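You operate a simulated robot arm through the tools that you are given. There is no shell and no other tool.

You run a simulated two-armed robot. Do the job below in one go: nothing can be reset, and whatever is moved stays where it is left.

JOB
Centre the head: bring both lines of the centre screen to 0.
Fine: supply switch on, free the head lever to turn the top and side knobs, then lock it again.

The check looks at the end state, three seconds after you hand in, the way a careful person would. Anything else that was tipped, shoved, dropped, spilled or broken makes it a failure.

ROBOT AND FRAMES
Two 7-joint arms with three-finger grippers on one trunk that stands fixed in place. Base frame: the origin is at the foot of the trunk, x ahead of it, y to its left, z up. Units: mm, degrees, N and s.
The left shoulder is at [30, 124, 1208], the right one opposite. With the tool pointing down near the work surface each hand reaches from about 100 to 700 mm from the base axis, measured 20 degrees to its own side. Payload 2.2 kg a hand.
Tool frame (each hand has its own): the origin (TCP) lies between the finger pads and is the grasp point; the fingertips stand 28 mm ahead of it; z points along the fingers, y is the line along which they close. The gripper opens to 102 mm; its body begins 71 mm behind the TCP.
Orientation is told as [roll, pitch, yaw] about the base's x, y, z axes, in that order, counted from this pose: with the fingers straight down and closing along the base's y, the tool's x points along the base's -x, its y along +y and its z along -z.

CONTROLS
- The arms move only by the tool step_arm. It takes "left_deltas", "right_deltas" or both (then of equal length, played together; a hand with none holds still); each is a list of rows, each a list of 3 entries, a list of its own where there are three numbers: the finger opening in cm, from 0 to 10.2, then the shift along the base's x, y, z in cm, then the turn, a rotation vector about the base's x, y, z in degrees. In form: [[jaw, [tx, ty, tz], [rx, ry, rz]], ...]. A call has 1 to 20 rows; each row is the pose to reach, as a shift and turn from the pose commanded when the call began. Each row takes 0.2 s and may step no farther than 50 mm and 8.6 degrees from the row before; otherwise, or with a gripper value out of range, the whole call is refused. Where a pose cannot be reached the arm comes as near as it can. A force on the tool above 40 N (or 10 N above the force at the start of the call, whichever is more), or a blocked arm, ends the call early, and 0.2 s more pass. Each finger travels about 143.6 mm/s and halts on what it meets, pressing with about 31 N; the grip force reading is that of the motor and also rises with nothing between the fingers. The clock runs only during rows and for 0.2 s after the last one: add rows that repeat a pose to give the fingers time. The reply holds the time, the measured pose of the TCP, the force on the tool along the base axes, the opening and the grip force, in the units named above and with some noise, with the torque about the TCP (base axes, N m) and any sound that the robot's microphone picked up, and new pictures: "pictures" is both (left out), scene, wrist or none (wrist: the cameras of the hands that moved).
- Cameras (640 x 400 px; columns grow to the right, rows downward): "scene" is now at [46.5, -24, 1931.4]; the picture's right is [-0.30, -0.95, 0.00], its down [-0.68, 0.22, -0.70] and it looks along [0.67, -0.21, -0.71] (base axes); focal length 319 px, centre (320, 200). "left" rides on the left gripper at [72, 38, -86] in its tool frame; the picture's right is [-0.46, 0.89, 0.00], its down [-0.60, -0.32, -0.73] and it looks along [-0.65, -0.34, 0.68] (tool axes); focal length 256 px, centre (320, 200). "right" rides on the right gripper at [69, 44, -86] in its tool frame; the picture's right is [-0.53, 0.85, 0.00], its down [-0.58, -0.36, -0.73] and it looks along [-0.62, -0.39, 0.68] (tool axes); focal length 256 px, centre (320, 200). There is no depth. A picture from a camera that has moved, and an enlarged one, comes with that camera's place and axes in the base frame and with its lens.
- move_column(by): moves the trunk up (or, below 0, down) by that many mm; the arms and the scene camera ride with it, the base frame stays. It gives what a move gives, with no picture.
- pan_tilt(pan, tilt): turns the head with the scene camera to pan (to the left, within 143 degrees either way) and tilt (down, from -29 to 69), counted from straight ahead of the robot. It gives what a move gives, and a new picture of the scene camera.
- close_up(camera, box): a new picture of the part [left, top, right, bottom] of that camera's present view, enlarged. No time passes.
- sign_off(): hands the job in; it is judged then, once.

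Places have to be worked out from the pictures, the camera data and where the tool is seen. Open the grippers and draw the arms clear of the work before you hand the job in, unless the task says otherwise.

The tools are called as a command line: name --argument value ..., lists and objects as JSON in quotes. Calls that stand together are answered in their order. step_arm: Moves the arms, as the interface text tells. Its arguments: {"type":"object","properties":{"left_deltas":{"type":"array"},"right_deltas":{"type":"array"},"pictures":{"type":"string","enum":["both","scene","wrist","none"]}},"required":[]} The other tools are called the same way: move_column (by) moves the trunk up or down; pan_tilt (pan, tilt) turns the head that bears the scene camera; close_up (camera, box) takes an enlarged picture of a part of a camera's view; sign_off () hands the job in.

At the start:

```text
t: 0.0
left_tcp_pos: [493.3, 34.2, 1469.7]
left_tcp_rot: [0.1, 0.0, 0.0]
left_wrist_force: [-0.1, 0.2, -0.6]
left_moment: [0.0, -0.01, -0.02]
left_grip_width: 101.9
left_grasp_force: 0.1
right_tcp_pos: [477.9, -327.8, 1484.5]
right_tcp_rot: [0.0, 0.1, -0.1]
right_wrist_force: [0.2, -0.4, 0.2]
right_moment: [-0.01, -0.02, 0.0]
right_grip_width: 102.1
right_grasp_force: 0.0
trunk travel left (down, up): [-450.0, 90.0]
head pan, tilt (commanded): [-17.7, 45.2]
```

scene: 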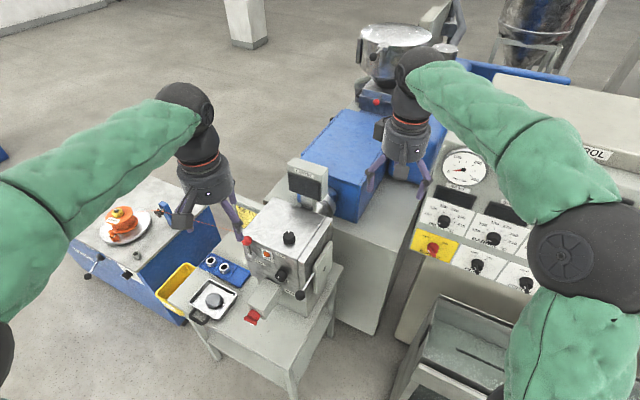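
right: 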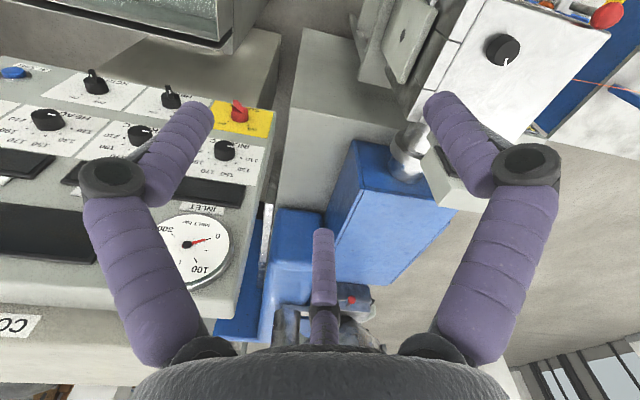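
left: 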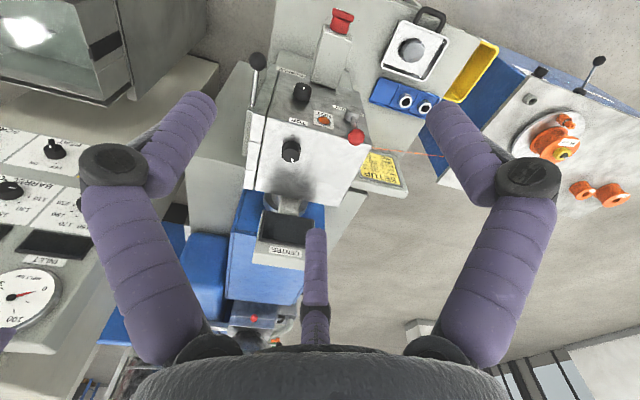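

The pictures show a machine with a head box carrying knobs on top and side, a screen labelled CENTRE, and a yellow notice sheet. I'll enlarge several parts to read the labels.

close_up --camera "left" --box '[220, 0, 420, 125]'

close_up --camera "left" --box '[220, 90, 420, 280]'

close_up --camera "scene" --box '[220, 150, 360, 240]'

close_up --camera "scene" --box '[160, 220, 360, 345]'

```text
3.20 times, centred on (320, 62) of left
camera zoom: at [421.5, 73.0, 1556.2], right [0.46, 0.89, 0.0], down [0.6, -0.32, 0.73], along [0.65, -0.34, -0.68], focal length 819 px, centre (320, 640)
```

zoom: 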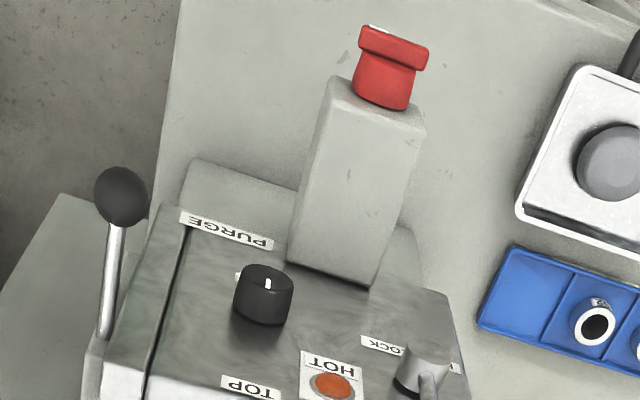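

```text
2.11 times, centred on (320, 185) of left
camera zoom: at [421.5, 73.0, 1556.2], right [0.46, 0.89, 0.0], down [0.6, -0.32, 0.73], along [0.65, -0.34, -0.68], focal length 539 px, centre (320, 232)
```

zoom: 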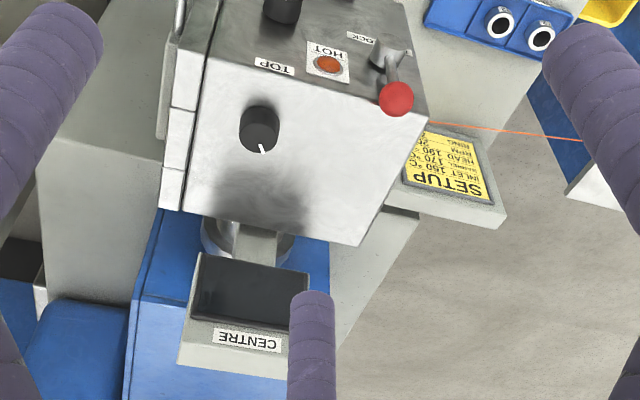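

```text
4.44 times, centred on (290, 195) of scene
camera zoom: at [46.5, -24.0, 1931.4], right [-0.3, -0.95, 0.0], down [-0.68, 0.22, -0.7], along [0.67, -0.21, -0.71], focal length 1417 px, centre (453, 222)
```

zoom: 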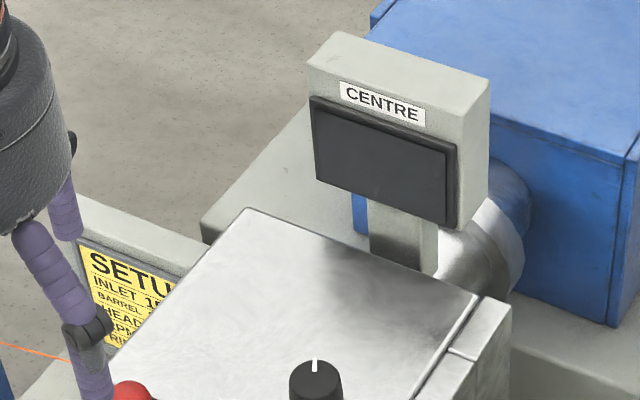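

```text
3.20 times, centred on (260, 282) of scene
camera zoom: at [46.5, -24.0, 1931.4], right [-0.3, -0.95, 0.0], down [-0.68, 0.22, -0.7], along [0.67, -0.21, -0.71], focal length 1020 px, centre (512, -64)
```

zoom: 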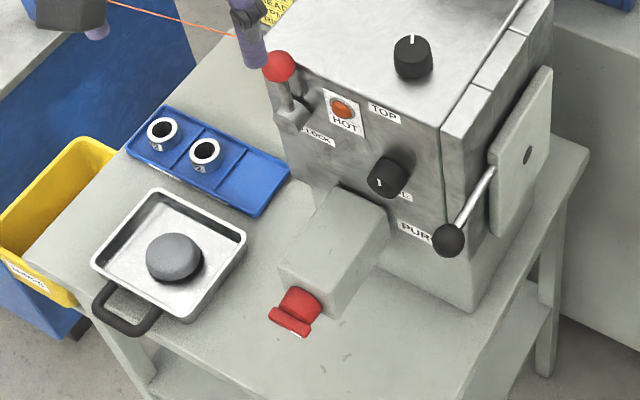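

The head box has a LOCK lever with red ball, a HOT lamp, TOP and another knob, and a PURGE lever. Now I'll enlarge the control cabinet and the setup sheet to find the supply switch.

close_up --camera "scene" --box '[400, 140, 560, 300]'

close_up --camera "right" --box '[0, 50, 290, 290]'

close_up --camera "left" --box '[340, 140, 440, 200]'

close_up --camera "scene" --box '[60, 170, 260, 310]'

```text
2.50 times, centred on (480, 220) of scene
camera zoom: at [46.5, -24.0, 1931.4], right [-0.3, -0.95, 0.0], down [-0.68, 0.22, -0.7], along [0.67, -0.21, -0.71], focal length 797 px, centre (-80, 150)
```

zoom: 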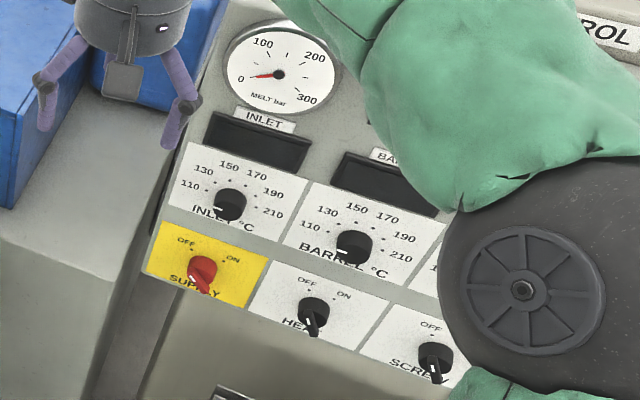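

```text
1.67 times, centred on (145, 170) of right
camera zoom: at [409.3, -285.6, 1571.3], right [0.53, 0.85, 0.0], down [0.58, -0.36, 0.73], along [0.62, -0.39, -0.68], focal length 427 px, centre (612, 250)
```

zoom: 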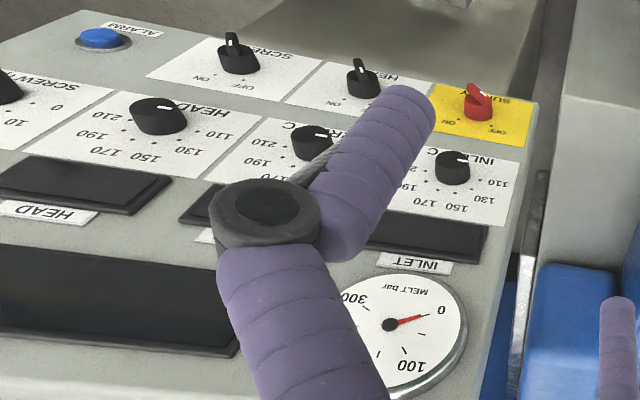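

```text
6.40 times, centred on (390, 170) of left
camera zoom: at [421.5, 73.0, 1556.2], right [0.46, 0.89, 0.0], down [0.6, -0.32, 0.73], along [0.65, -0.34, -0.68], focal length 1638 px, centre (-128, 392)
```

zoom: 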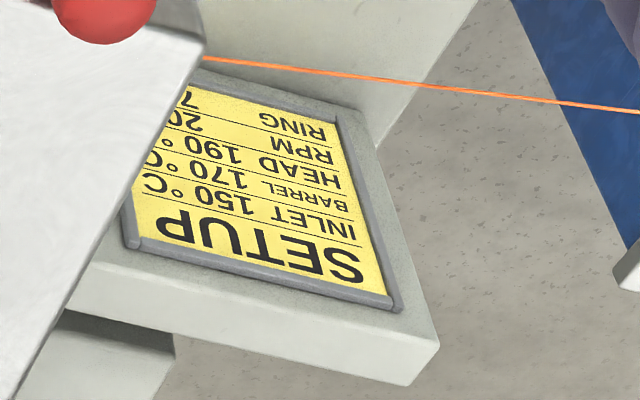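

```text
2.86 times, centred on (160, 240) of scene
camera zoom: at [46.5, -24.0, 1931.4], right [-0.3, -0.95, 0.0], down [-0.68, 0.22, -0.7], along [0.67, -0.21, -0.71], focal length 911 px, centre (777, 86)
```

zoom: 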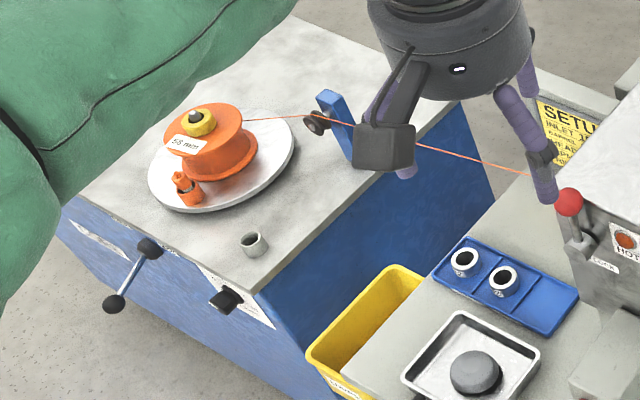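

The supply switch (red knob on yellow plate) triangulates to about [561, -602, 1015], the lock lever's red ball to about [696, 7, 1138]. I'll bring the right hand nearer the supply panel, staying high, to see it with the wrist camera.

step_arm --right_deltas '[[10.2, [0, -2.5, -3.3], [0, 0, 0]], [10.2, [0, -5, -6.6], [0, 0, 0]], [10.2, [0, -7.5, -9.9], [0, 0, 0]], [10.2, [0, -10, -13.2], [0, 0, 0]], [10.2, [0, -12.5, -16.5], [0, 0, 0]], [10.2, [0, -15, -19.8], [0, 0, 0]], [10.2, [0, -17, -23], [0, 0, 0]]]' --pictures "both"

```text
t: 1.6
left_tcp_pos: [494.0, 34.2, 1470.8]
left_tcp_rot: [0.1, 0.0, 0.0]
left_wrist_force: [0.6, -0.1, -0.2]
left_moment: [0.02, 0.01, 0.04]
left_grip_width: 101.9
left_grasp_force: 0.0
right_tcp_pos: [474.9, -500.5, 1253.2]
right_tcp_rot: [0.0, 0.1, 0.0]
right_wrist_force: [0.6, 0.3, 0.4]
right_moment: [0.06, 0.0, -0.02]
right_grip_width: 101.9
right_grasp_force: 0.0
trunk travel left (down, up): [-450.0, 90.0]
head pan, tilt (commanded): [-17.7, 45.2]
camera scene: at [47.5, -25.4, 1931.4], right [-0.3, -0.95, 0.0], down [-0.68, 0.22, -0.7], along [0.67, -0.21, -0.71], focal length 319 px, centre (320, 200)
camera right: at [408.2, -457.1, 1341.1], right [0.53, 0.85, 0.0], down [0.58, -0.37, 0.73], along [0.62, -0.39, -0.68], focal length 256 px, centre (320, 200)
```

scene: 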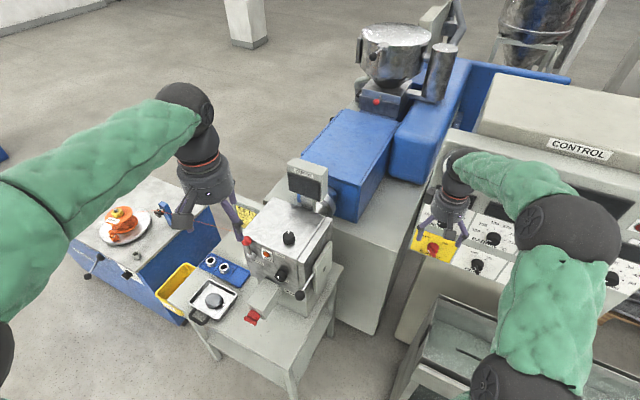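
right: 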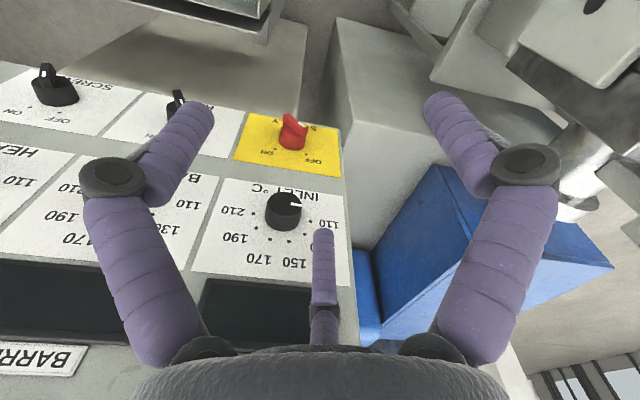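

The supply knob is in the wrist view at about (293, 130). I'll enlarge it to see its pointer and where OFF/ON lie.

close_up --camera "right" --box '[200, 80, 380, 200]'

close_up --camera "scene" --box '[395, 190, 555, 290]'

close_up --camera "scene" --box '[230, 180, 350, 310]'

```text
3.33 times, centred on (290, 140) of right
camera zoom: at [408.2, -457.1, 1341.1], right [0.53, 0.85, 0.0], down [0.58, -0.37, 0.73], along [0.62, -0.39, -0.68], focal length 853 px, centre (420, 400)
```

zoom: 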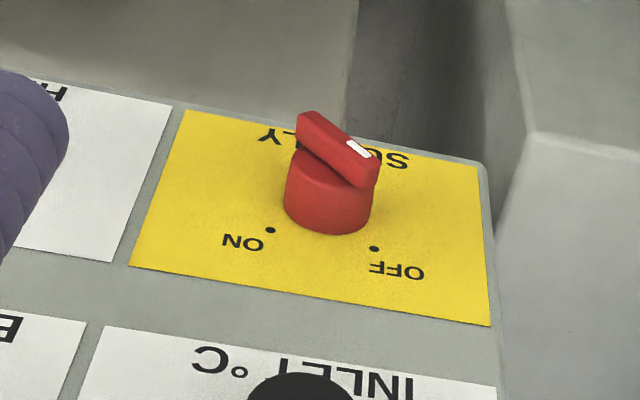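

```text
4.00 times, centred on (475, 240) of scene
camera zoom: at [47.5, -25.4, 1931.4], right [-0.3, -0.95, 0.0], down [-0.68, 0.22, -0.7], along [0.67, -0.21, -0.71], focal length 1276 px, centre (-300, 40)
```

zoom: 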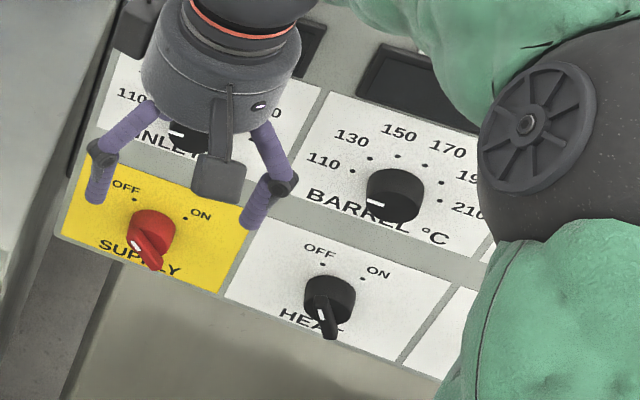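

```text
3.08 times, centred on (290, 245) of scene
camera zoom: at [47.5, -25.4, 1931.4], right [-0.3, -0.95, 0.0], down [-0.68, 0.22, -0.7], along [0.67, -0.21, -0.71], focal length 981 px, centre (412, 62)
```

zoom: 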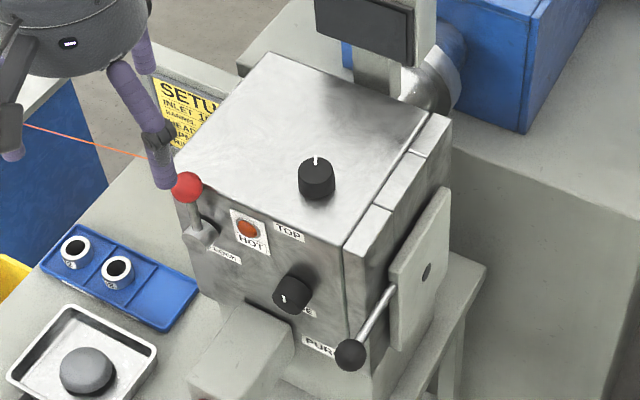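

The knob has a wing with a white mark toward OFF; it must turn clockwise (seen from the front) to ON. The panel appears steep and faces about [-0.82, 0.58]; I'll tilt the right hand toward it and lower it to get a frontal view for measuring.

step_arm --right_deltas '[[10.2, [-0.8, 0, -3.9], [-4.6, -6.6, 0]], [10.2, [-1.6, 0, -7.8], [-9.1, -13.1, 0]], [10.2, [-2.4, 0, -11.7], [-13.7, -19.7, 0]], [10.2, [-3.0, 0, -15.6], [-18.2, -26.2, 0]], [10.2, [-3.5, 0, -19.3], [-22.8, -32.8, 0]]]' --pictures "both"

```text
t: 2.8
left_tcp_pos: [495.6, 34.7, 1469.0]
left_tcp_rot: [0.0, 0.1, 0.0]
left_wrist_force: [0.1, 0.2, -0.1]
left_moment: [0.06, 0.02, 0.0]
left_grip_width: 101.9
left_grasp_force: 0.0
right_tcp_pos: [444.1, -508.0, 1086.2]
right_tcp_rot: [-24.2, -28.9, 5.7]
right_wrist_force: [1.4, -2.8, 3.1]
right_moment: [0.33, 0.33, 0.08]
right_grip_width: 102.0
right_grasp_force: 0.1
right hand out of reach, approached as far as the arm can: row 5
trunk travel left (down, up): [-450.0, 90.0]
head pan, tilt (commanded): [-17.7, 45.2]
camera scene: at [49.4, -23.5, 1931.3], right [-0.3, -0.95, 0.0], down [-0.68, 0.22, -0.7], along [0.67, -0.21, -0.71], focal length 319 px, centre (320, 200)
camera right: at [348.7, -442.7, 1105.9], right [0.56, 0.83, -0.05], down [0.11, -0.02, 0.99], along [0.82, -0.56, -0.1], focal length 256 px, centre (320, 200)
```

scene: 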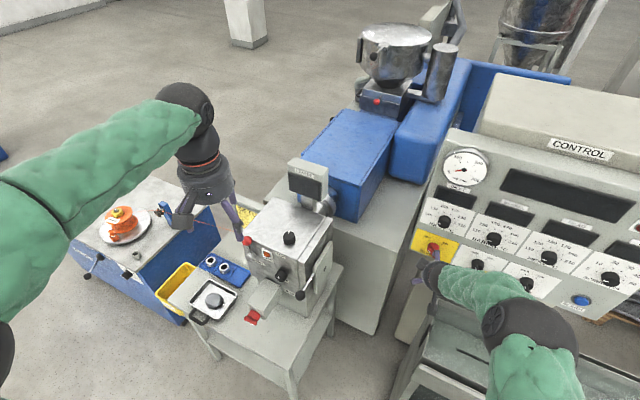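
right: 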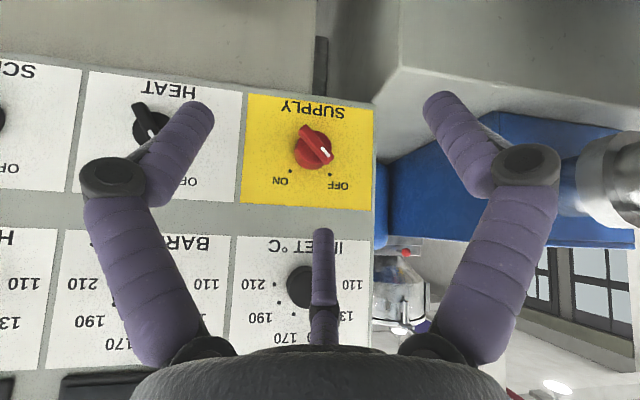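

Triangulating the yellow plate's corners gives a vertical panel with normal about [-0.71, 0.70, 0] and plate from z≈966 to 1087. I'll enlarge the knob in this frontal view to get its exact centre and wing direction.

close_up --camera "right" --box '[230, 85, 390, 215]'

close_up --camera "scene" --box '[380, 140, 640, 310]'

```text
3.08 times, centred on (310, 150) of right
camera zoom: at [348.7, -442.7, 1105.9], right [0.56, 0.83, -0.05], down [0.11, -0.02, 0.99], along [0.82, -0.56, -0.1], focal length 788 px, centre (351, 354)
```

zoom: 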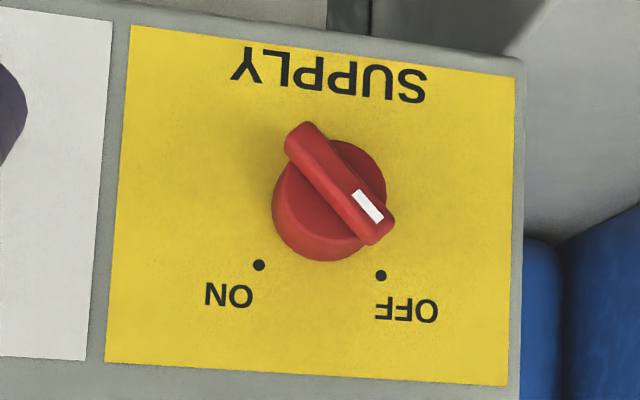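

```text
2.35 times, centred on (510, 225) of scene
camera zoom: at [49.4, -23.5, 1931.3], right [-0.3, -0.95, 0.0], down [-0.68, 0.22, -0.7], along [0.67, -0.21, -0.71], focal length 750 px, centre (-127, 141)
```

zoom: 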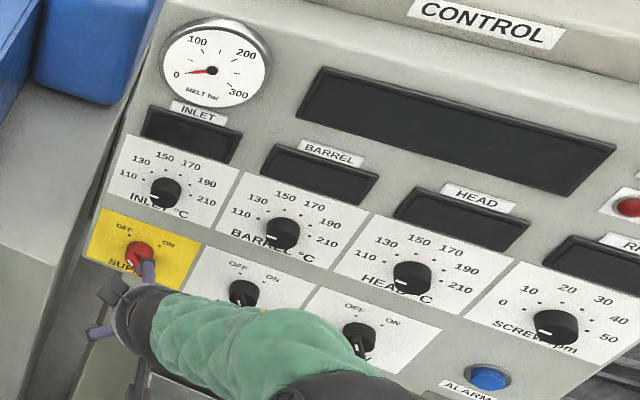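

The knob's axis meets the plate near [569, -606, 1027], wing top about 33 mm out, wing pointing to OFF at 45° up-left; it needs about 90° clockwise. The arm hit a limit at this low tilt, so I'll raise the right hand first and then lower the trunk so the forearm lies flatter.

step_arm --right_deltas '[[10.2, [0, 0, 4], [0, 0, 0]], [10.2, [0, 0, 8], [0, 0, 0]], [10.2, [0, 0, 12], [0, 0, 0]], [10.2, [0, 0, 16], [0, 0, 0]], [10.2, [0, 0, 19], [0, 0, 0]]]' --pictures "none"

pan_tilt --pan -30 --tilt 45

```text
t: 4.0
left_tcp_pos: [492.2, 34.3, 1470.5]
left_tcp_rot: [0.0, 0.0, 0.1]
left_wrist_force: [0.0, 0.1, 0.7]
left_moment: [-0.04, 0.0, 0.02]
left_grip_width: 102.0
left_grasp_force: 0.1
right_tcp_pos: [438.7, -500.2, 1264.5]
right_tcp_rot: [-23.6, -28.3, 5.7]
right_wrist_force: [-0.1, -0.1, -1.0]
right_moment: [0.0, 0.0, 0.0]
right_grip_width: 101.9
right_grasp_force: 0.0
trunk travel left (down, up): [-450.0, 90.0]
head pan, tilt (commanded): [-17.7, 45.2]
```

```text
t: 4.7
left_tcp_pos: [493.1, 34.8, 1470.7]
left_tcp_rot: [0.0, 0.0, 0.0]
left_wrist_force: [-0.3, 0.0, -0.1]
left_moment: [-0.02, 0.01, 0.0]
left_grip_width: 102.1
left_grasp_force: 0.0
right_tcp_pos: [439.3, -501.0, 1263.9]
right_tcp_rot: [-23.7, -28.5, 5.7]
right_wrist_force: [0.2, -0.4, 0.1]
right_moment: [0.0, 0.02, -0.02]
right_grip_width: 101.9
right_grasp_force: 0.1
trunk travel left (down, up): [-450.0, 90.0]
head pan, tilt (commanded): [-30.0, 45.0]
camera scene: at [39.6, -39.9, 1931.7], right [-0.5, -0.87, 0.0], down [-0.61, 0.35, -0.71], along [0.61, -0.35, -0.71], focal length 319 px, centre (320, 200)
```

scene: 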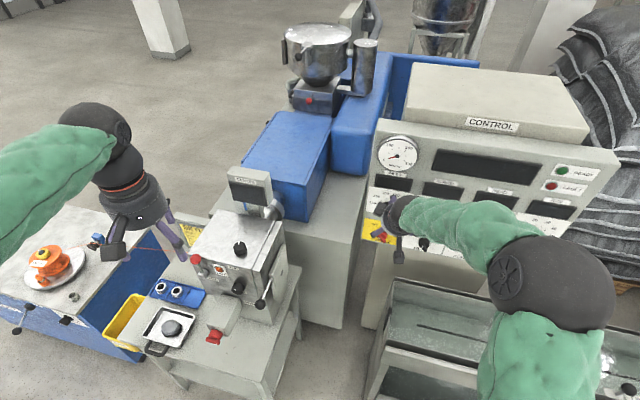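

Right hand is clear at z≈1264. I'll lower the trunk 180 mm so the shoulder is level with the switch; both hands remain clear of things at those heights.

move_column --by -180

```text
t: 6.7
left_tcp_pos: [493.7, 34.8, 1290.5]
left_tcp_rot: [0.0, 0.0, -0.1]
left_wrist_force: [0.0, -0.2, 0.5]
left_moment: [0.01, 0.01, 0.03]
left_grip_width: 102.0
left_grasp_force: 0.0
right_tcp_pos: [440.3, -500.6, 1084.6]
right_tcp_rot: [-23.7, -28.3, 5.7]
right_wrist_force: [0.2, 0.0, -0.4]
right_moment: [0.0, 0.02, -0.02]
right_grip_width: 102.3
right_grasp_force: 0.1
trunk travel left (down, up): [-270.0, 270.0]
head pan, tilt (commanded): [-30.0, 45.0]
```

Trunk is down; the right hand sits at [440, -501, 1085] tilted 36°. I'll now tilt it fully so the fingers point at the panel along [0.71, -0.70, 0], stopping about 150 mm in front of the switch.

step_arm --right_deltas '[[10.2, [0.3, 0, -0.8], [-5.81, -5.1, -0.47]], [10.2, [0.6, 0, -1.7], [-11.63, -10.2, -0.94]], [10.2, [0.9, 0, -2.5], [-17.44, -15.3, -1.41]], [10.2, [1.2, 0, -3.3], [-23.26, -20.4, -1.89]], [10.2, [1.6, 0, -4.1], [-29.07, -25.5, -2.36]], [10.2, [1.9, 0, -5.0], [-34.9, -30.6, -2.83]], [10.2, [2.2, 0, -5.8], [-40.7, -35.7, -3.3]]]' --pictures "both"

```text
t: 8.3
left_tcp_pos: [493.5, 33.4, 1290.0]
left_tcp_rot: [0.0, 0.0, 0.1]
left_wrist_force: [0.5, -0.3, -0.8]
left_moment: [0.03, 0.0, 0.01]
left_grip_width: 101.8
left_grasp_force: 0.1
right_tcp_pos: [486.6, -468.7, 1042.0]
right_tcp_rot: [-89.3, -45.3, 43.2]
right_wrist_force: [-0.5, 0.0, 0.9]
right_moment: [0.01, -0.01, 0.02]
right_grip_width: 101.9
right_grasp_force: 0.2
right hand out of reach, approached as far as the arm can: row 6, 7
trunk travel left (down, up): [-270.0, 270.0]
head pan, tilt (commanded): [-30.0, 45.0]
camera scene: at [40.8, -40.6, 1751.7], right [-0.5, -0.87, 0.0], down [-0.61, 0.35, -0.71], along [0.61, -0.35, -0.71], focal length 319 px, centre (320, 200)
camera right: at [415.8, -418.3, 964.2], right [0.7, 0.68, -0.21], down [-0.4, 0.62, 0.67], along [0.59, -0.39, 0.71], focal length 256 px, centre (320, 200)
```

scene: 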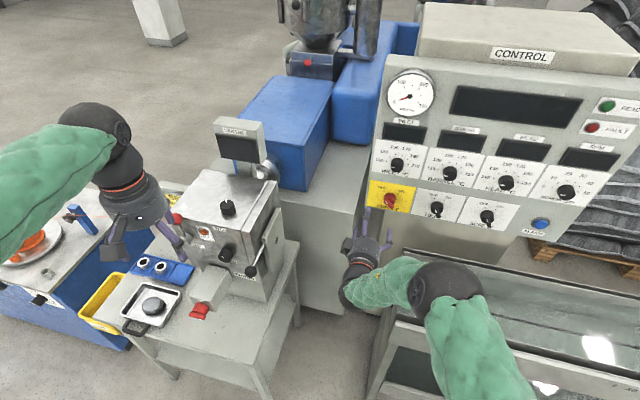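
right: 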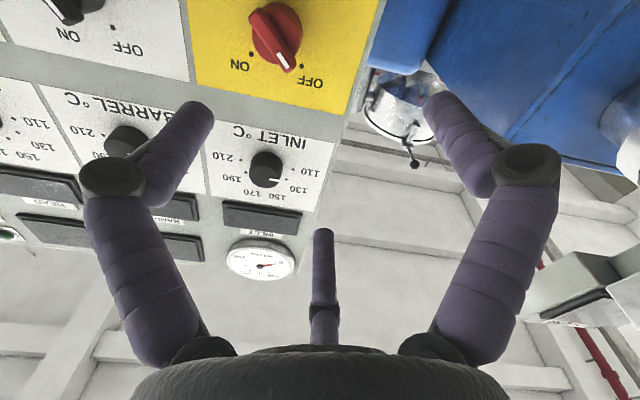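

The fingers now point along about [0.69, -0.72, 0], with the TCP 40 mm left of and 15 mm above the switch axis. I'll shift sideways/down by a cautious amount and check the readings.

step_arm --right_deltas '[[10.2, [0.2, -2.0, -0.5], [0, 0, 0]], [10.2, [0.4, -4.0, -1.0], [0, 0, 0]], [10.2, [0.4, -4.0, -1.0], [0, 0, 0]]]' --pictures "wrist"

```text
t: 9.1
left_tcp_pos: [493.6, 34.4, 1289.9]
left_tcp_rot: [0.0, -0.1, 0.0]
left_wrist_force: [-0.5, -0.5, -0.5]
left_moment: [0.04, -0.02, 0.0]
left_grip_width: 102.0
left_grasp_force: 0.1
right_tcp_pos: [505.7, -481.2, 1043.6]
right_tcp_rot: [-89.1, -45.3, 43.2]
right_wrist_force: [0.7, -0.2, -1.4]
right_moment: [0.03, 0.02, -0.01]
right_grip_width: 102.1
right_grasp_force: 0.0
right hand out of reach, approached as far as the arm can: row 1, 2, 3
trunk travel left (down, up): [-270.0, 270.0]
head pan, tilt (commanded): [-30.0, 45.0]
camera right: at [435.3, -431.3, 966.7], right [0.7, 0.68, -0.21], down [-0.4, 0.62, 0.67], along [0.59, -0.39, 0.71], focal length 256 px, centre (320, 200)
```

right: 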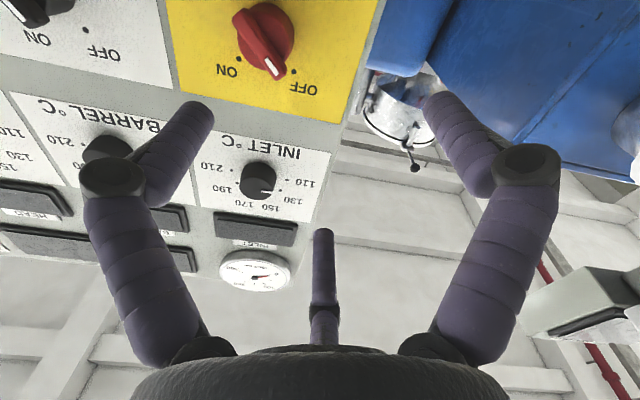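

The arm is limited when held close in; it slid outward rather than sideways. I'll try commanding a larger sideways shift toward the switch axis, still well off the panel, to see if the arm frees up when extended.

step_arm --right_deltas '[[10.2, [0.8, -3.0, -0.5], [0, 0, 0]], [10.2, [1.6, -6.0, -1.0], [0, 0, 0]], [10.2, [1.6, -6.0, -1.0], [0, 0, 0]]]' --pictures "scene"

```text
t: 9.9
left_tcp_pos: [492.0, 35.0, 1290.0]
left_tcp_rot: [-0.1, 0.0, 0.0]
left_wrist_force: [-0.9, 1.0, 0.3]
left_moment: [-0.03, -0.02, 0.02]
left_grip_width: 101.9
left_grasp_force: 0.1
right_tcp_pos: [527.7, -503.0, 1044.4]
right_tcp_rot: [-88.7, -45.4, 42.5]
right_wrist_force: [0.1, 0.6, -0.2]
right_moment: [-0.01, 0.01, -0.02]
right_grip_width: 101.9
right_grasp_force: 0.0
right hand out of reach, approached as far as the arm can: row 1, 2, 3
trunk travel left (down, up): [-270.0, 270.0]
head pan, tilt (commanded): [-30.0, 45.0]
camera scene: at [38.6, -39.3, 1751.8], right [-0.5, -0.87, 0.0], down [-0.61, 0.35, -0.71], along [0.61, -0.35, -0.71], focal length 319 px, centre (320, 200)
```

scene: 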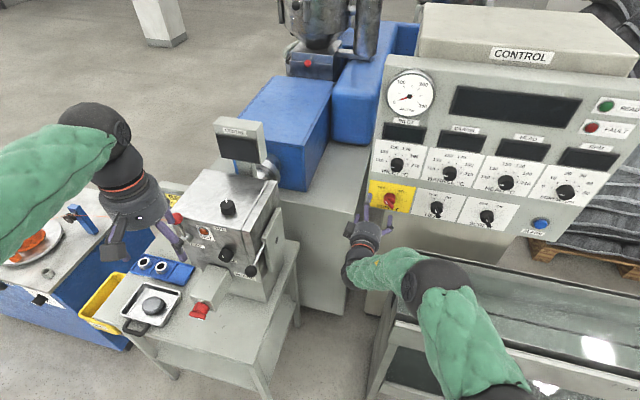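

The wrist limit keeps the hand left of the axis in this horizontal pose, so I'll switch method: back off, return to a ~35° tilt, and use closed fingertips to push the wing's upper end sideways to ON.

step_arm --right_deltas '[[10.2, [-0.5, 0.4, 0.9], [5.53, 5.59, 0]], [10.2, [-1.0, 0.8, 1.8], [11.06, 11.17, 0]], [9, [-1.5, 1.2, 2.7], [16.6, 16.76, 0]], [7, [-2.0, 1.6, 3.6], [22.1, 22.3, 0]], [5, [-2.5, 2.0, 4.5], [27.6, 27.9, 0]], [3, [-3.0, 2.3, 5.5], [33.2, 33.5, 0]], [0, [-3.0, 2.5, 6.5], [38.7, 39.1, 0]], [0, [-3.0, 2.5, 6.5], [38.7, 39.1, 0]], [0, [-3.0, 2.5, 6.5], [38.7, 39.1, 0]]]' --pictures "both"

```text
t: 11.9
left_tcp_pos: [493.9, 34.8, 1289.4]
left_tcp_rot: [0.0, 0.0, 0.0]
left_wrist_force: [0.6, 0.4, 0.2]
left_moment: [0.0, -0.01, 0.02]
left_grip_width: 101.8
left_grasp_force: 0.1
right_tcp_pos: [497.2, -478.5, 1108.4]
right_tcp_rot: [-26.2, -24.1, 5.6]
right_wrist_force: [0.7, -0.1, -0.3]
right_moment: [-0.02, -0.02, -0.03]
right_grip_width: 2.2
right_grasp_force: 30.3
trunk travel left (down, up): [-270.0, 270.0]
head pan, tilt (commanded): [-30.0, 45.0]
camera scene: at [39.9, -40.1, 1751.7], right [-0.5, -0.87, 0.0], down [-0.61, 0.35, -0.71], along [0.61, -0.35, -0.71], focal length 319 px, centre (320, 200)
camera right: at [405.9, -411.5, 1133.9], right [0.56, 0.82, -0.12], down [0.19, 0.01, 0.98], along [0.8, -0.57, -0.15], focal length 256 px, centre (320, 200)
```

scene: 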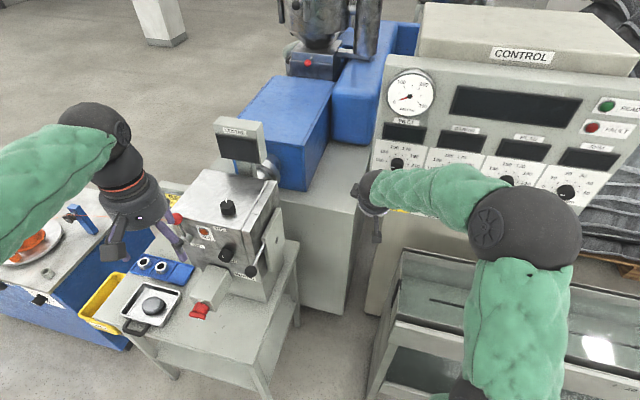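
right: 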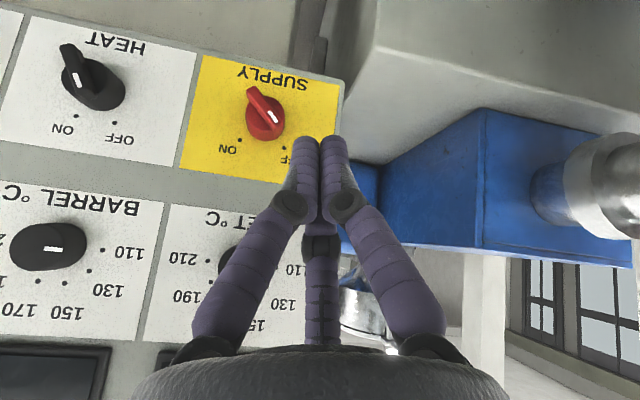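

Fist closed and pose is good at [497, -478, 1108] with 35° tilt. I'll enlarge the knob from here to refine its height above the plate.

close_up --camera "right" --box '[180, 40, 350, 190]'

close_up --camera "scene" --box '[330, 150, 430, 260]'

```text
2.67 times, centred on (265, 115) of right
camera zoom: at [405.9, -411.5, 1133.9], right [0.56, 0.82, -0.12], down [0.19, 0.01, 0.98], along [0.8, -0.57, -0.15], focal length 683 px, centre (467, 427)
```

zoom: 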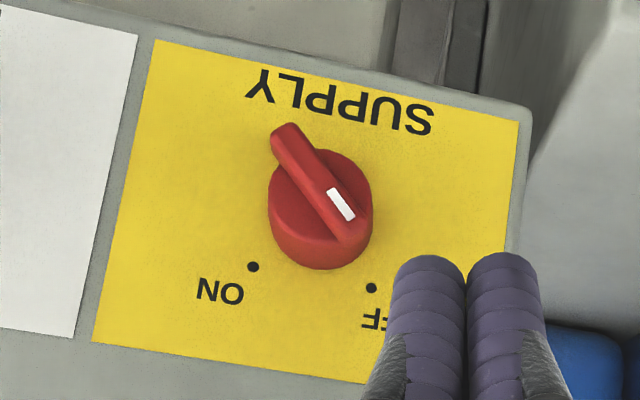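

```text
3.64 times, centred on (380, 205) of scene
camera zoom: at [39.9, -40.1, 1751.7], right [-0.5, -0.87, 0.0], down [-0.61, 0.35, -0.71], along [0.61, -0.35, -0.71], focal length 1160 px, centre (102, 182)
```

zoom: 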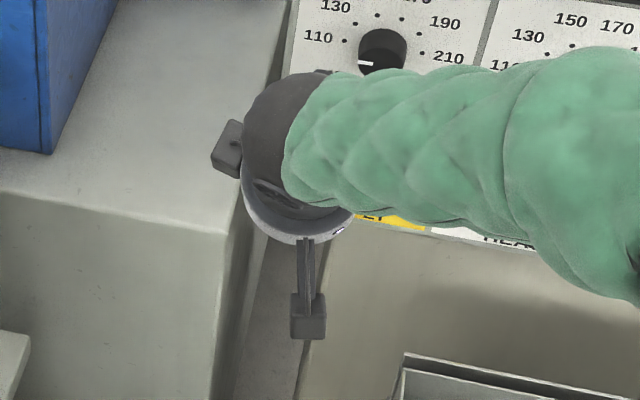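

The wing top is at about 33 mm and knob body face about 20 mm. I'll roll the fist 45° so one finger leads to the right, and move to a pre-contact point left of the wing, still 80 mm off the panel.

step_arm --right_deltas '[[0, [0.6, -0.5, -0.9], [-3.05, 3.03, 6.13]], [0, [1.1, -1.0, -1.9], [-6.1, 6.07, 12.27]], [0, [1.7, -1.5, -2.8], [-9.15, 9.1, 18.4]], [0, [2.3, -2.0, -3.7], [-12.2, 12.13, 24.5]], [0, [2.8, -2.5, -4.6], [-15.25, 15.17, 30.7]], [0, [3.4, -3.0, -5.5], [-18.3, 18.2, 36.8]], [0, [3.4, -3.0, -5.5], [-18.3, 18.2, 36.8]]]' --pictures "both"

```text
t: 13.5
left_tcp_pos: [492.7, 35.0, 1289.3]
left_tcp_rot: [0.0, 0.0, 0.0]
left_wrist_force: [-0.6, 0.7, -0.5]
left_moment: [0.01, -0.02, 0.01]
left_grip_width: 102.0
left_grasp_force: 0.2
right_tcp_pos: [530.5, -509.6, 1053.3]
right_tcp_rot: [-34.9, -0.1, 45.1]
right_wrist_force: [0.0, 0.3, -0.6]
right_moment: [0.02, 0.03, -0.06]
right_grip_width: 2.2
right_grasp_force: 30.7
trunk travel left (down, up): [-270.0, 270.0]
head pan, tilt (commanded): [-30.0, 45.0]
camera scene: at [39.1, -39.7, 1751.8], right [-0.5, -0.87, 0.0], down [-0.61, 0.35, -0.71], along [0.61, -0.35, -0.71], focal length 319 px, centre (320, 200)
camera right: at [424.1, -497.9, 1099.5], right [-0.11, 0.87, -0.48], down [0.32, 0.49, 0.81], along [0.94, -0.06, -0.33], focal length 256 px, centre (320, 200)
```

scene: 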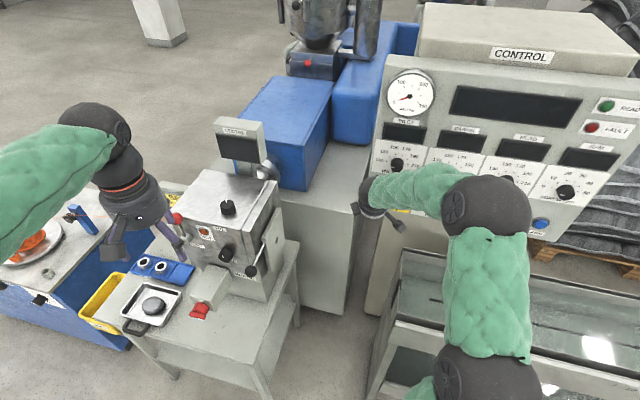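
right: 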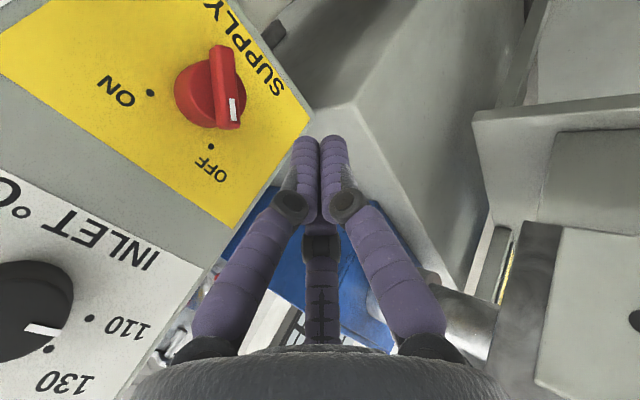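

Measured fingertip position relative to the switch: 80 mm out, 42 mm left, 3 mm above the axis. I'll go straight in 48 mm so the leading finger sits left of the wing.

step_arm --right_deltas '[[0, [1.1, -1.1, 0], [0, 0, 0]], [0, [2.2, -2.2, 0], [0, 0, 0]], [0, [3.4, -3.4, 0], [0, 0, 0]], [0, [3.4, -3.4, 0], [0, 0, 0]]]' --pictures "both"

```text
t: 14.5
left_tcp_pos: [493.2, 33.6, 1290.9]
left_tcp_rot: [0.0, 0.0, 0.0]
left_wrist_force: [0.9, 0.4, 0.3]
left_moment: [-0.03, 0.0, -0.02]
left_grip_width: 102.1
left_grasp_force: 0.0
right_tcp_pos: [563.4, -544.2, 1053.6]
right_tcp_rot: [-35.1, -0.2, 45.0]
right_wrist_force: [0.7, 0.0, -0.1]
right_moment: [-0.01, 0.02, -0.03]
right_grip_width: 2.3
right_grasp_force: 31.2
trunk travel left (down, up): [-270.0, 270.0]
head pan, tilt (commanded): [-30.0, 45.0]
camera scene: at [39.1, -39.6, 1751.8], right [-0.5, -0.87, 0.0], down [-0.61, 0.35, -0.71], along [0.61, -0.35, -0.71], focal length 319 px, centre (320, 200)
camera right: at [456.2, -532.1, 1099.7], right [-0.11, 0.87, -0.48], down [0.32, 0.49, 0.81], along [0.94, -0.07, -0.33], focal length 256 px, centre (320, 200)
```

scene: 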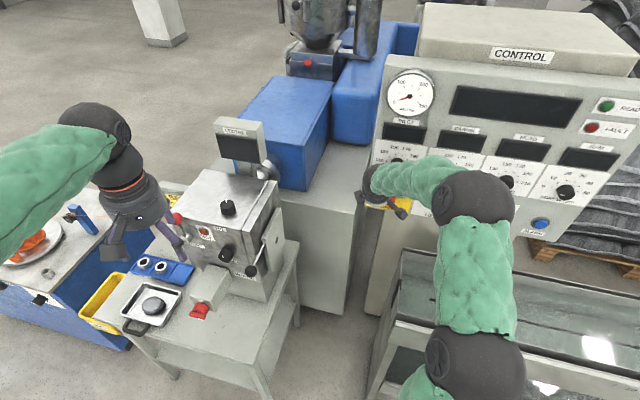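
right: 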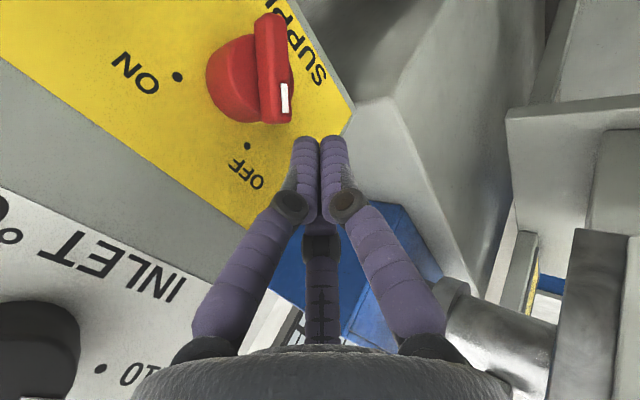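

The leading finger is just left of the wing's marked end. I'll push along the panel to the right in small steps and watch force and the wing.

step_arm --right_deltas '[[0, [-0.35, -0.36, 0], [0, 0, 0]], [0, [-0.7, -0.71, 0], [0, 0, 0]], [0, [-1.06, -1.07, 0], [0, 0, 0]], [0, [-1.41, -1.42, 0], [0, 0, 0]], [0, [-1.41, -1.42, 0], [0, 0, 0]]]' --pictures "wrist"

```text
t: 15.7
left_tcp_pos: [493.7, 34.7, 1290.4]
left_tcp_rot: [0.1, 0.0, 0.0]
left_wrist_force: [0.1, 0.4, -0.7]
left_moment: [0.0, 0.01, 0.02]
left_grip_width: 102.0
left_grasp_force: 0.0
right_tcp_pos: [548.6, -559.0, 1053.4]
right_tcp_rot: [-35.0, -0.2, 45.0]
right_wrist_force: [0.8, 0.3, -0.6]
right_moment: [0.0, 0.02, 0.01]
right_grip_width: 2.0
right_grasp_force: 31.1
trunk travel left (down, up): [-270.0, 270.0]
head pan, tilt (commanded): [-30.0, 45.0]
camera right: at [441.3, -547.1, 1099.6], right [-0.11, 0.87, -0.48], down [0.32, 0.49, 0.81], along [0.94, -0.07, -0.33], focal length 256 px, centre (320, 200)
```

right: 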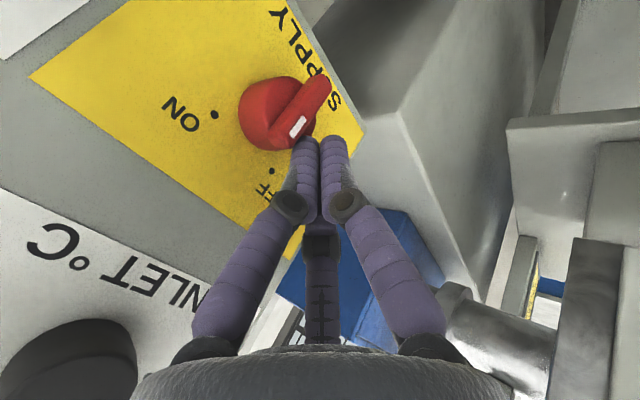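

The wing is turning the right way (about 40° so far) with negligible force. I'll continue the push another 15 mm.

step_arm --right_deltas '[[0, [-0.35, -0.36, 0], [0, 0, 0]], [0, [-0.7, -0.71, 0], [0, 0, 0]], [0, [-1.06, -1.07, 0], [0, 0, 0]], [0, [-1.06, -1.07, 0], [0, 0, 0]]]' --pictures "both"

```text
t: 16.7
left_tcp_pos: [493.5, 38.9, 1289.5]
left_tcp_rot: [-0.1, 0.0, 0.0]
left_wrist_force: [0.2, -0.5, -1.1]
left_moment: [0.0, 0.01, -0.03]
left_grip_width: 102.0
left_grasp_force: 0.0
right_tcp_pos: [539.8, -566.5, 1055.2]
right_tcp_rot: [-35.0, -0.1, 45.1]
right_wrist_force: [7.2, 24.8, 9.4]
right_moment: [0.32, -0.1, 0.35]
right_grip_width: 1.9
right_grasp_force: 31.0
trunk travel left (down, up): [-270.0, 270.0]
head pan, tilt (commanded): [-30.0, 45.0]
camera scene: at [40.3, -34.0, 1751.9], right [-0.5, -0.87, 0.0], down [-0.61, 0.35, -0.71], along [0.61, -0.36, -0.71], focal length 319 px, centre (320, 200)
camera right: at [433.5, -554.9, 1102.0], right [-0.11, 0.87, -0.48], down [0.32, 0.49, 0.81], along [0.94, -0.06, -0.33], focal length 256 px, centre (320, 200)
```

scene: 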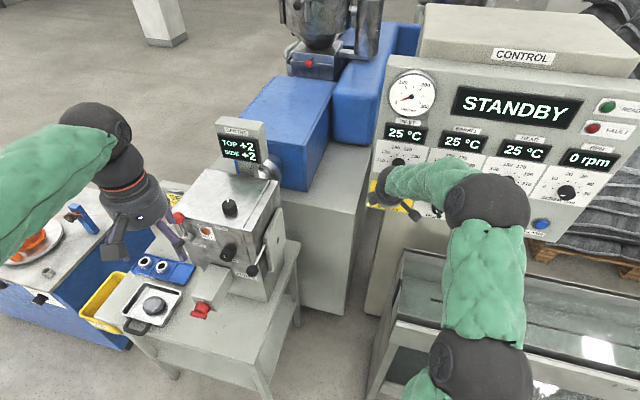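
right: 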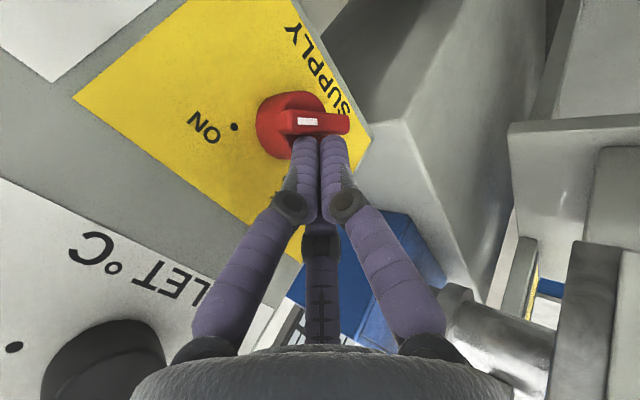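

The supply is on: the main display shows STANDBY and the CENTRE screen reads TOP +2, SIDE +2. The switch reached its stop (about 25 N), so I'll back off leftward and then away from the panel.

step_arm --right_deltas '[[0, [0.9, 0.9, 0], [0, 0, 0]], [0, [1.8, 1.8, 0], [0, 0, 0]], [0, [0.4, 3.2, 0.5], [0, 0, 0]], [0, [-2.0, 5.6, 2], [0, 0, 0]], [0, [-5.0, 8.6, 4], [0, 0, 0]], [0, [-8.0, 10, 7], [0, 0, 0]], [0, [-10.0, 10, 10], [0, 0, 0]]]' --pictures "both"

close_up --camera "scene" --box '[190, 105, 290, 170]'

close_up --camera "scene" --box '[360, 60, 640, 240]'

```text
t: 18.3
left_tcp_pos: [491.9, 34.9, 1290.5]
left_tcp_rot: [0.0, -0.1, 0.0]
left_wrist_force: [0.6, 0.6, -0.5]
left_moment: [-0.02, -0.01, -0.01]
left_grip_width: 101.9
left_grasp_force: 0.0
right_tcp_pos: [440.9, -467.4, 1151.7]
right_tcp_rot: [-34.8, -0.2, 45.0]
right_wrist_force: [0.4, -0.9, -0.1]
right_moment: [0.01, -0.01, 0.01]
right_grip_width: 2.4
right_grasp_force: 31.2
trunk travel left (down, up): [-270.0, 270.0]
head pan, tilt (commanded): [-30.0, 45.0]
camera scene: at [38.6, -39.7, 1751.8], right [-0.5, -0.87, 0.0], down [-0.61, 0.35, -0.71], along [0.61, -0.35, -0.71], focal length 319 px, centre (320, 200)
camera right: at [333.6, -457.3, 1198.5], right [-0.11, 0.87, -0.48], down [0.32, 0.49, 0.81], along [0.94, -0.06, -0.33], focal length 256 px, centre (320, 200)
```

scene: 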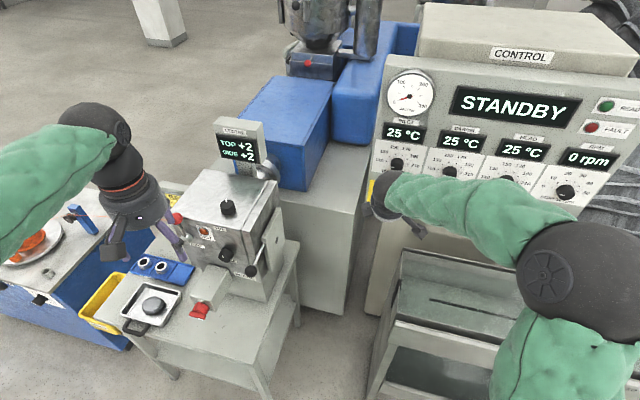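
right: 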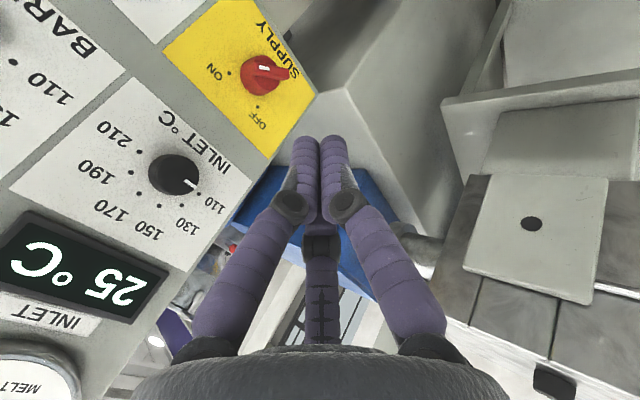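

```text
6.15 times, centred on (240, 138) of scene
camera zoom: at [38.6, -39.7, 1751.8], right [-0.5, -0.87, 0.0], down [-0.61, 0.35, -0.71], along [0.61, -0.35, -0.71], focal length 1962 px, centre (812, 585)
```

zoom: 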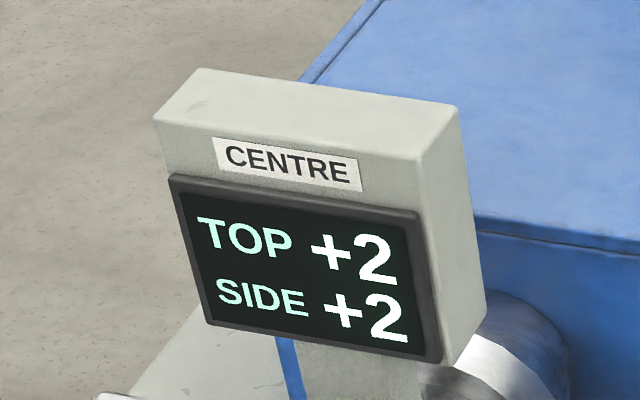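

```text
2.22 times, centred on (500, 150) of scene
camera zoom: at [38.6, -39.7, 1751.8], right [-0.5, -0.87, 0.0], down [-0.61, 0.35, -0.71], along [0.61, -0.35, -0.71], focal length 709 px, centre (-80, 311)
```

zoom: 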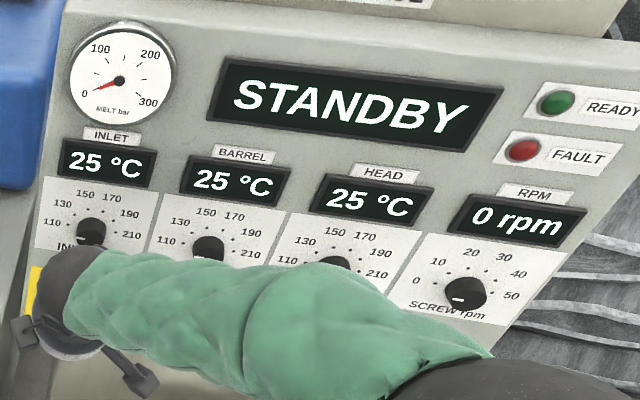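

Supply is on and the right arm is clear. Now I'll turn the head camera to the extrusion head to study the lock lever and the two knobs.

pan_tilt --pan -5 --tilt 43

close_up --camera "scene" --box '[250, 130, 450, 300]'

close_up --camera "left" --box '[170, 0, 490, 200]'

```text
t: 19.2
left_tcp_pos: [492.7, 34.2, 1290.5]
left_tcp_rot: [0.1, 0.0, 0.1]
left_wrist_force: [-0.1, -0.6, -0.1]
left_moment: [-0.02, 0.0, -0.02]
left_grip_width: 102.1
left_grasp_force: 0.0
right_tcp_pos: [441.8, -468.3, 1151.7]
right_tcp_rot: [-34.9, -0.3, 45.0]
right_wrist_force: [0.7, -0.2, 0.0]
right_moment: [-0.03, 0.0, -0.01]
right_grip_width: 2.0
right_grasp_force: 31.0
trunk travel left (down, up): [-270.0, 270.0]
head pan, tilt (commanded): [-5.0, 43.0]
camera scene: at [51.4, -6.6, 1754.6], right [-0.09, -1.0, 0.0], down [-0.68, 0.06, -0.73], along [0.73, -0.06, -0.68], focal length 319 px, centre (320, 200)
```

scene: 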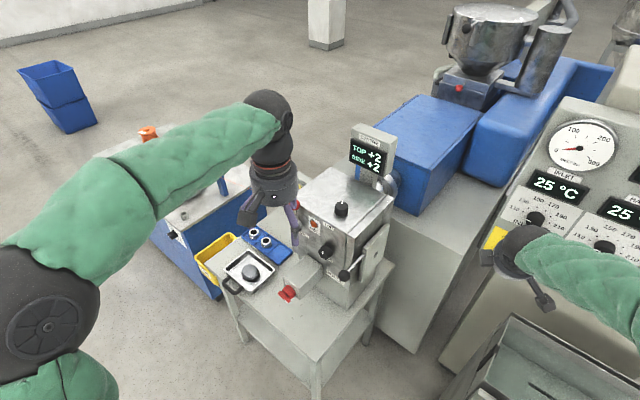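

```text
2.35 times, centred on (350, 215) of scene
camera zoom: at [51.4, -6.6, 1754.6], right [-0.09, -1.0, 0.0], down [-0.68, 0.06, -0.73], along [0.73, -0.06, -0.68], focal length 750 px, centre (249, 165)
```

zoom: 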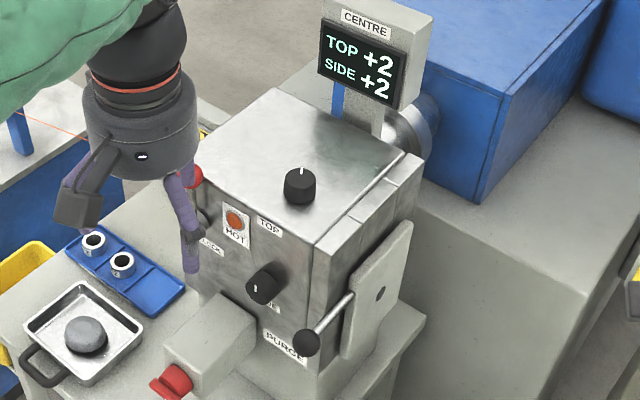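

```text
2.00 times, centred on (330, 100) of left
camera zoom: at [421.2, 73.0, 1376.2], right [0.46, 0.89, 0.0], down [0.6, -0.32, 0.73], along [0.65, -0.34, -0.68], focal length 512 px, centre (300, 400)
```

zoom: 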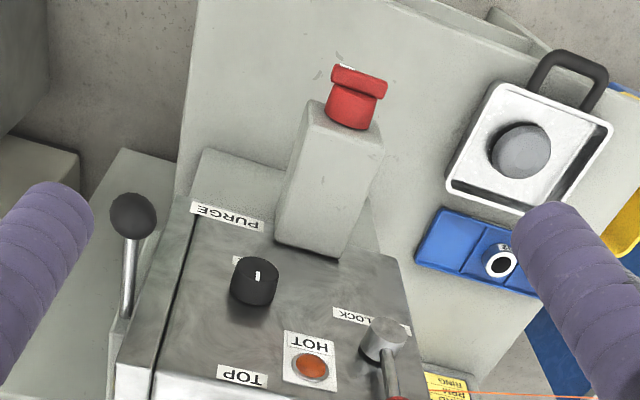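

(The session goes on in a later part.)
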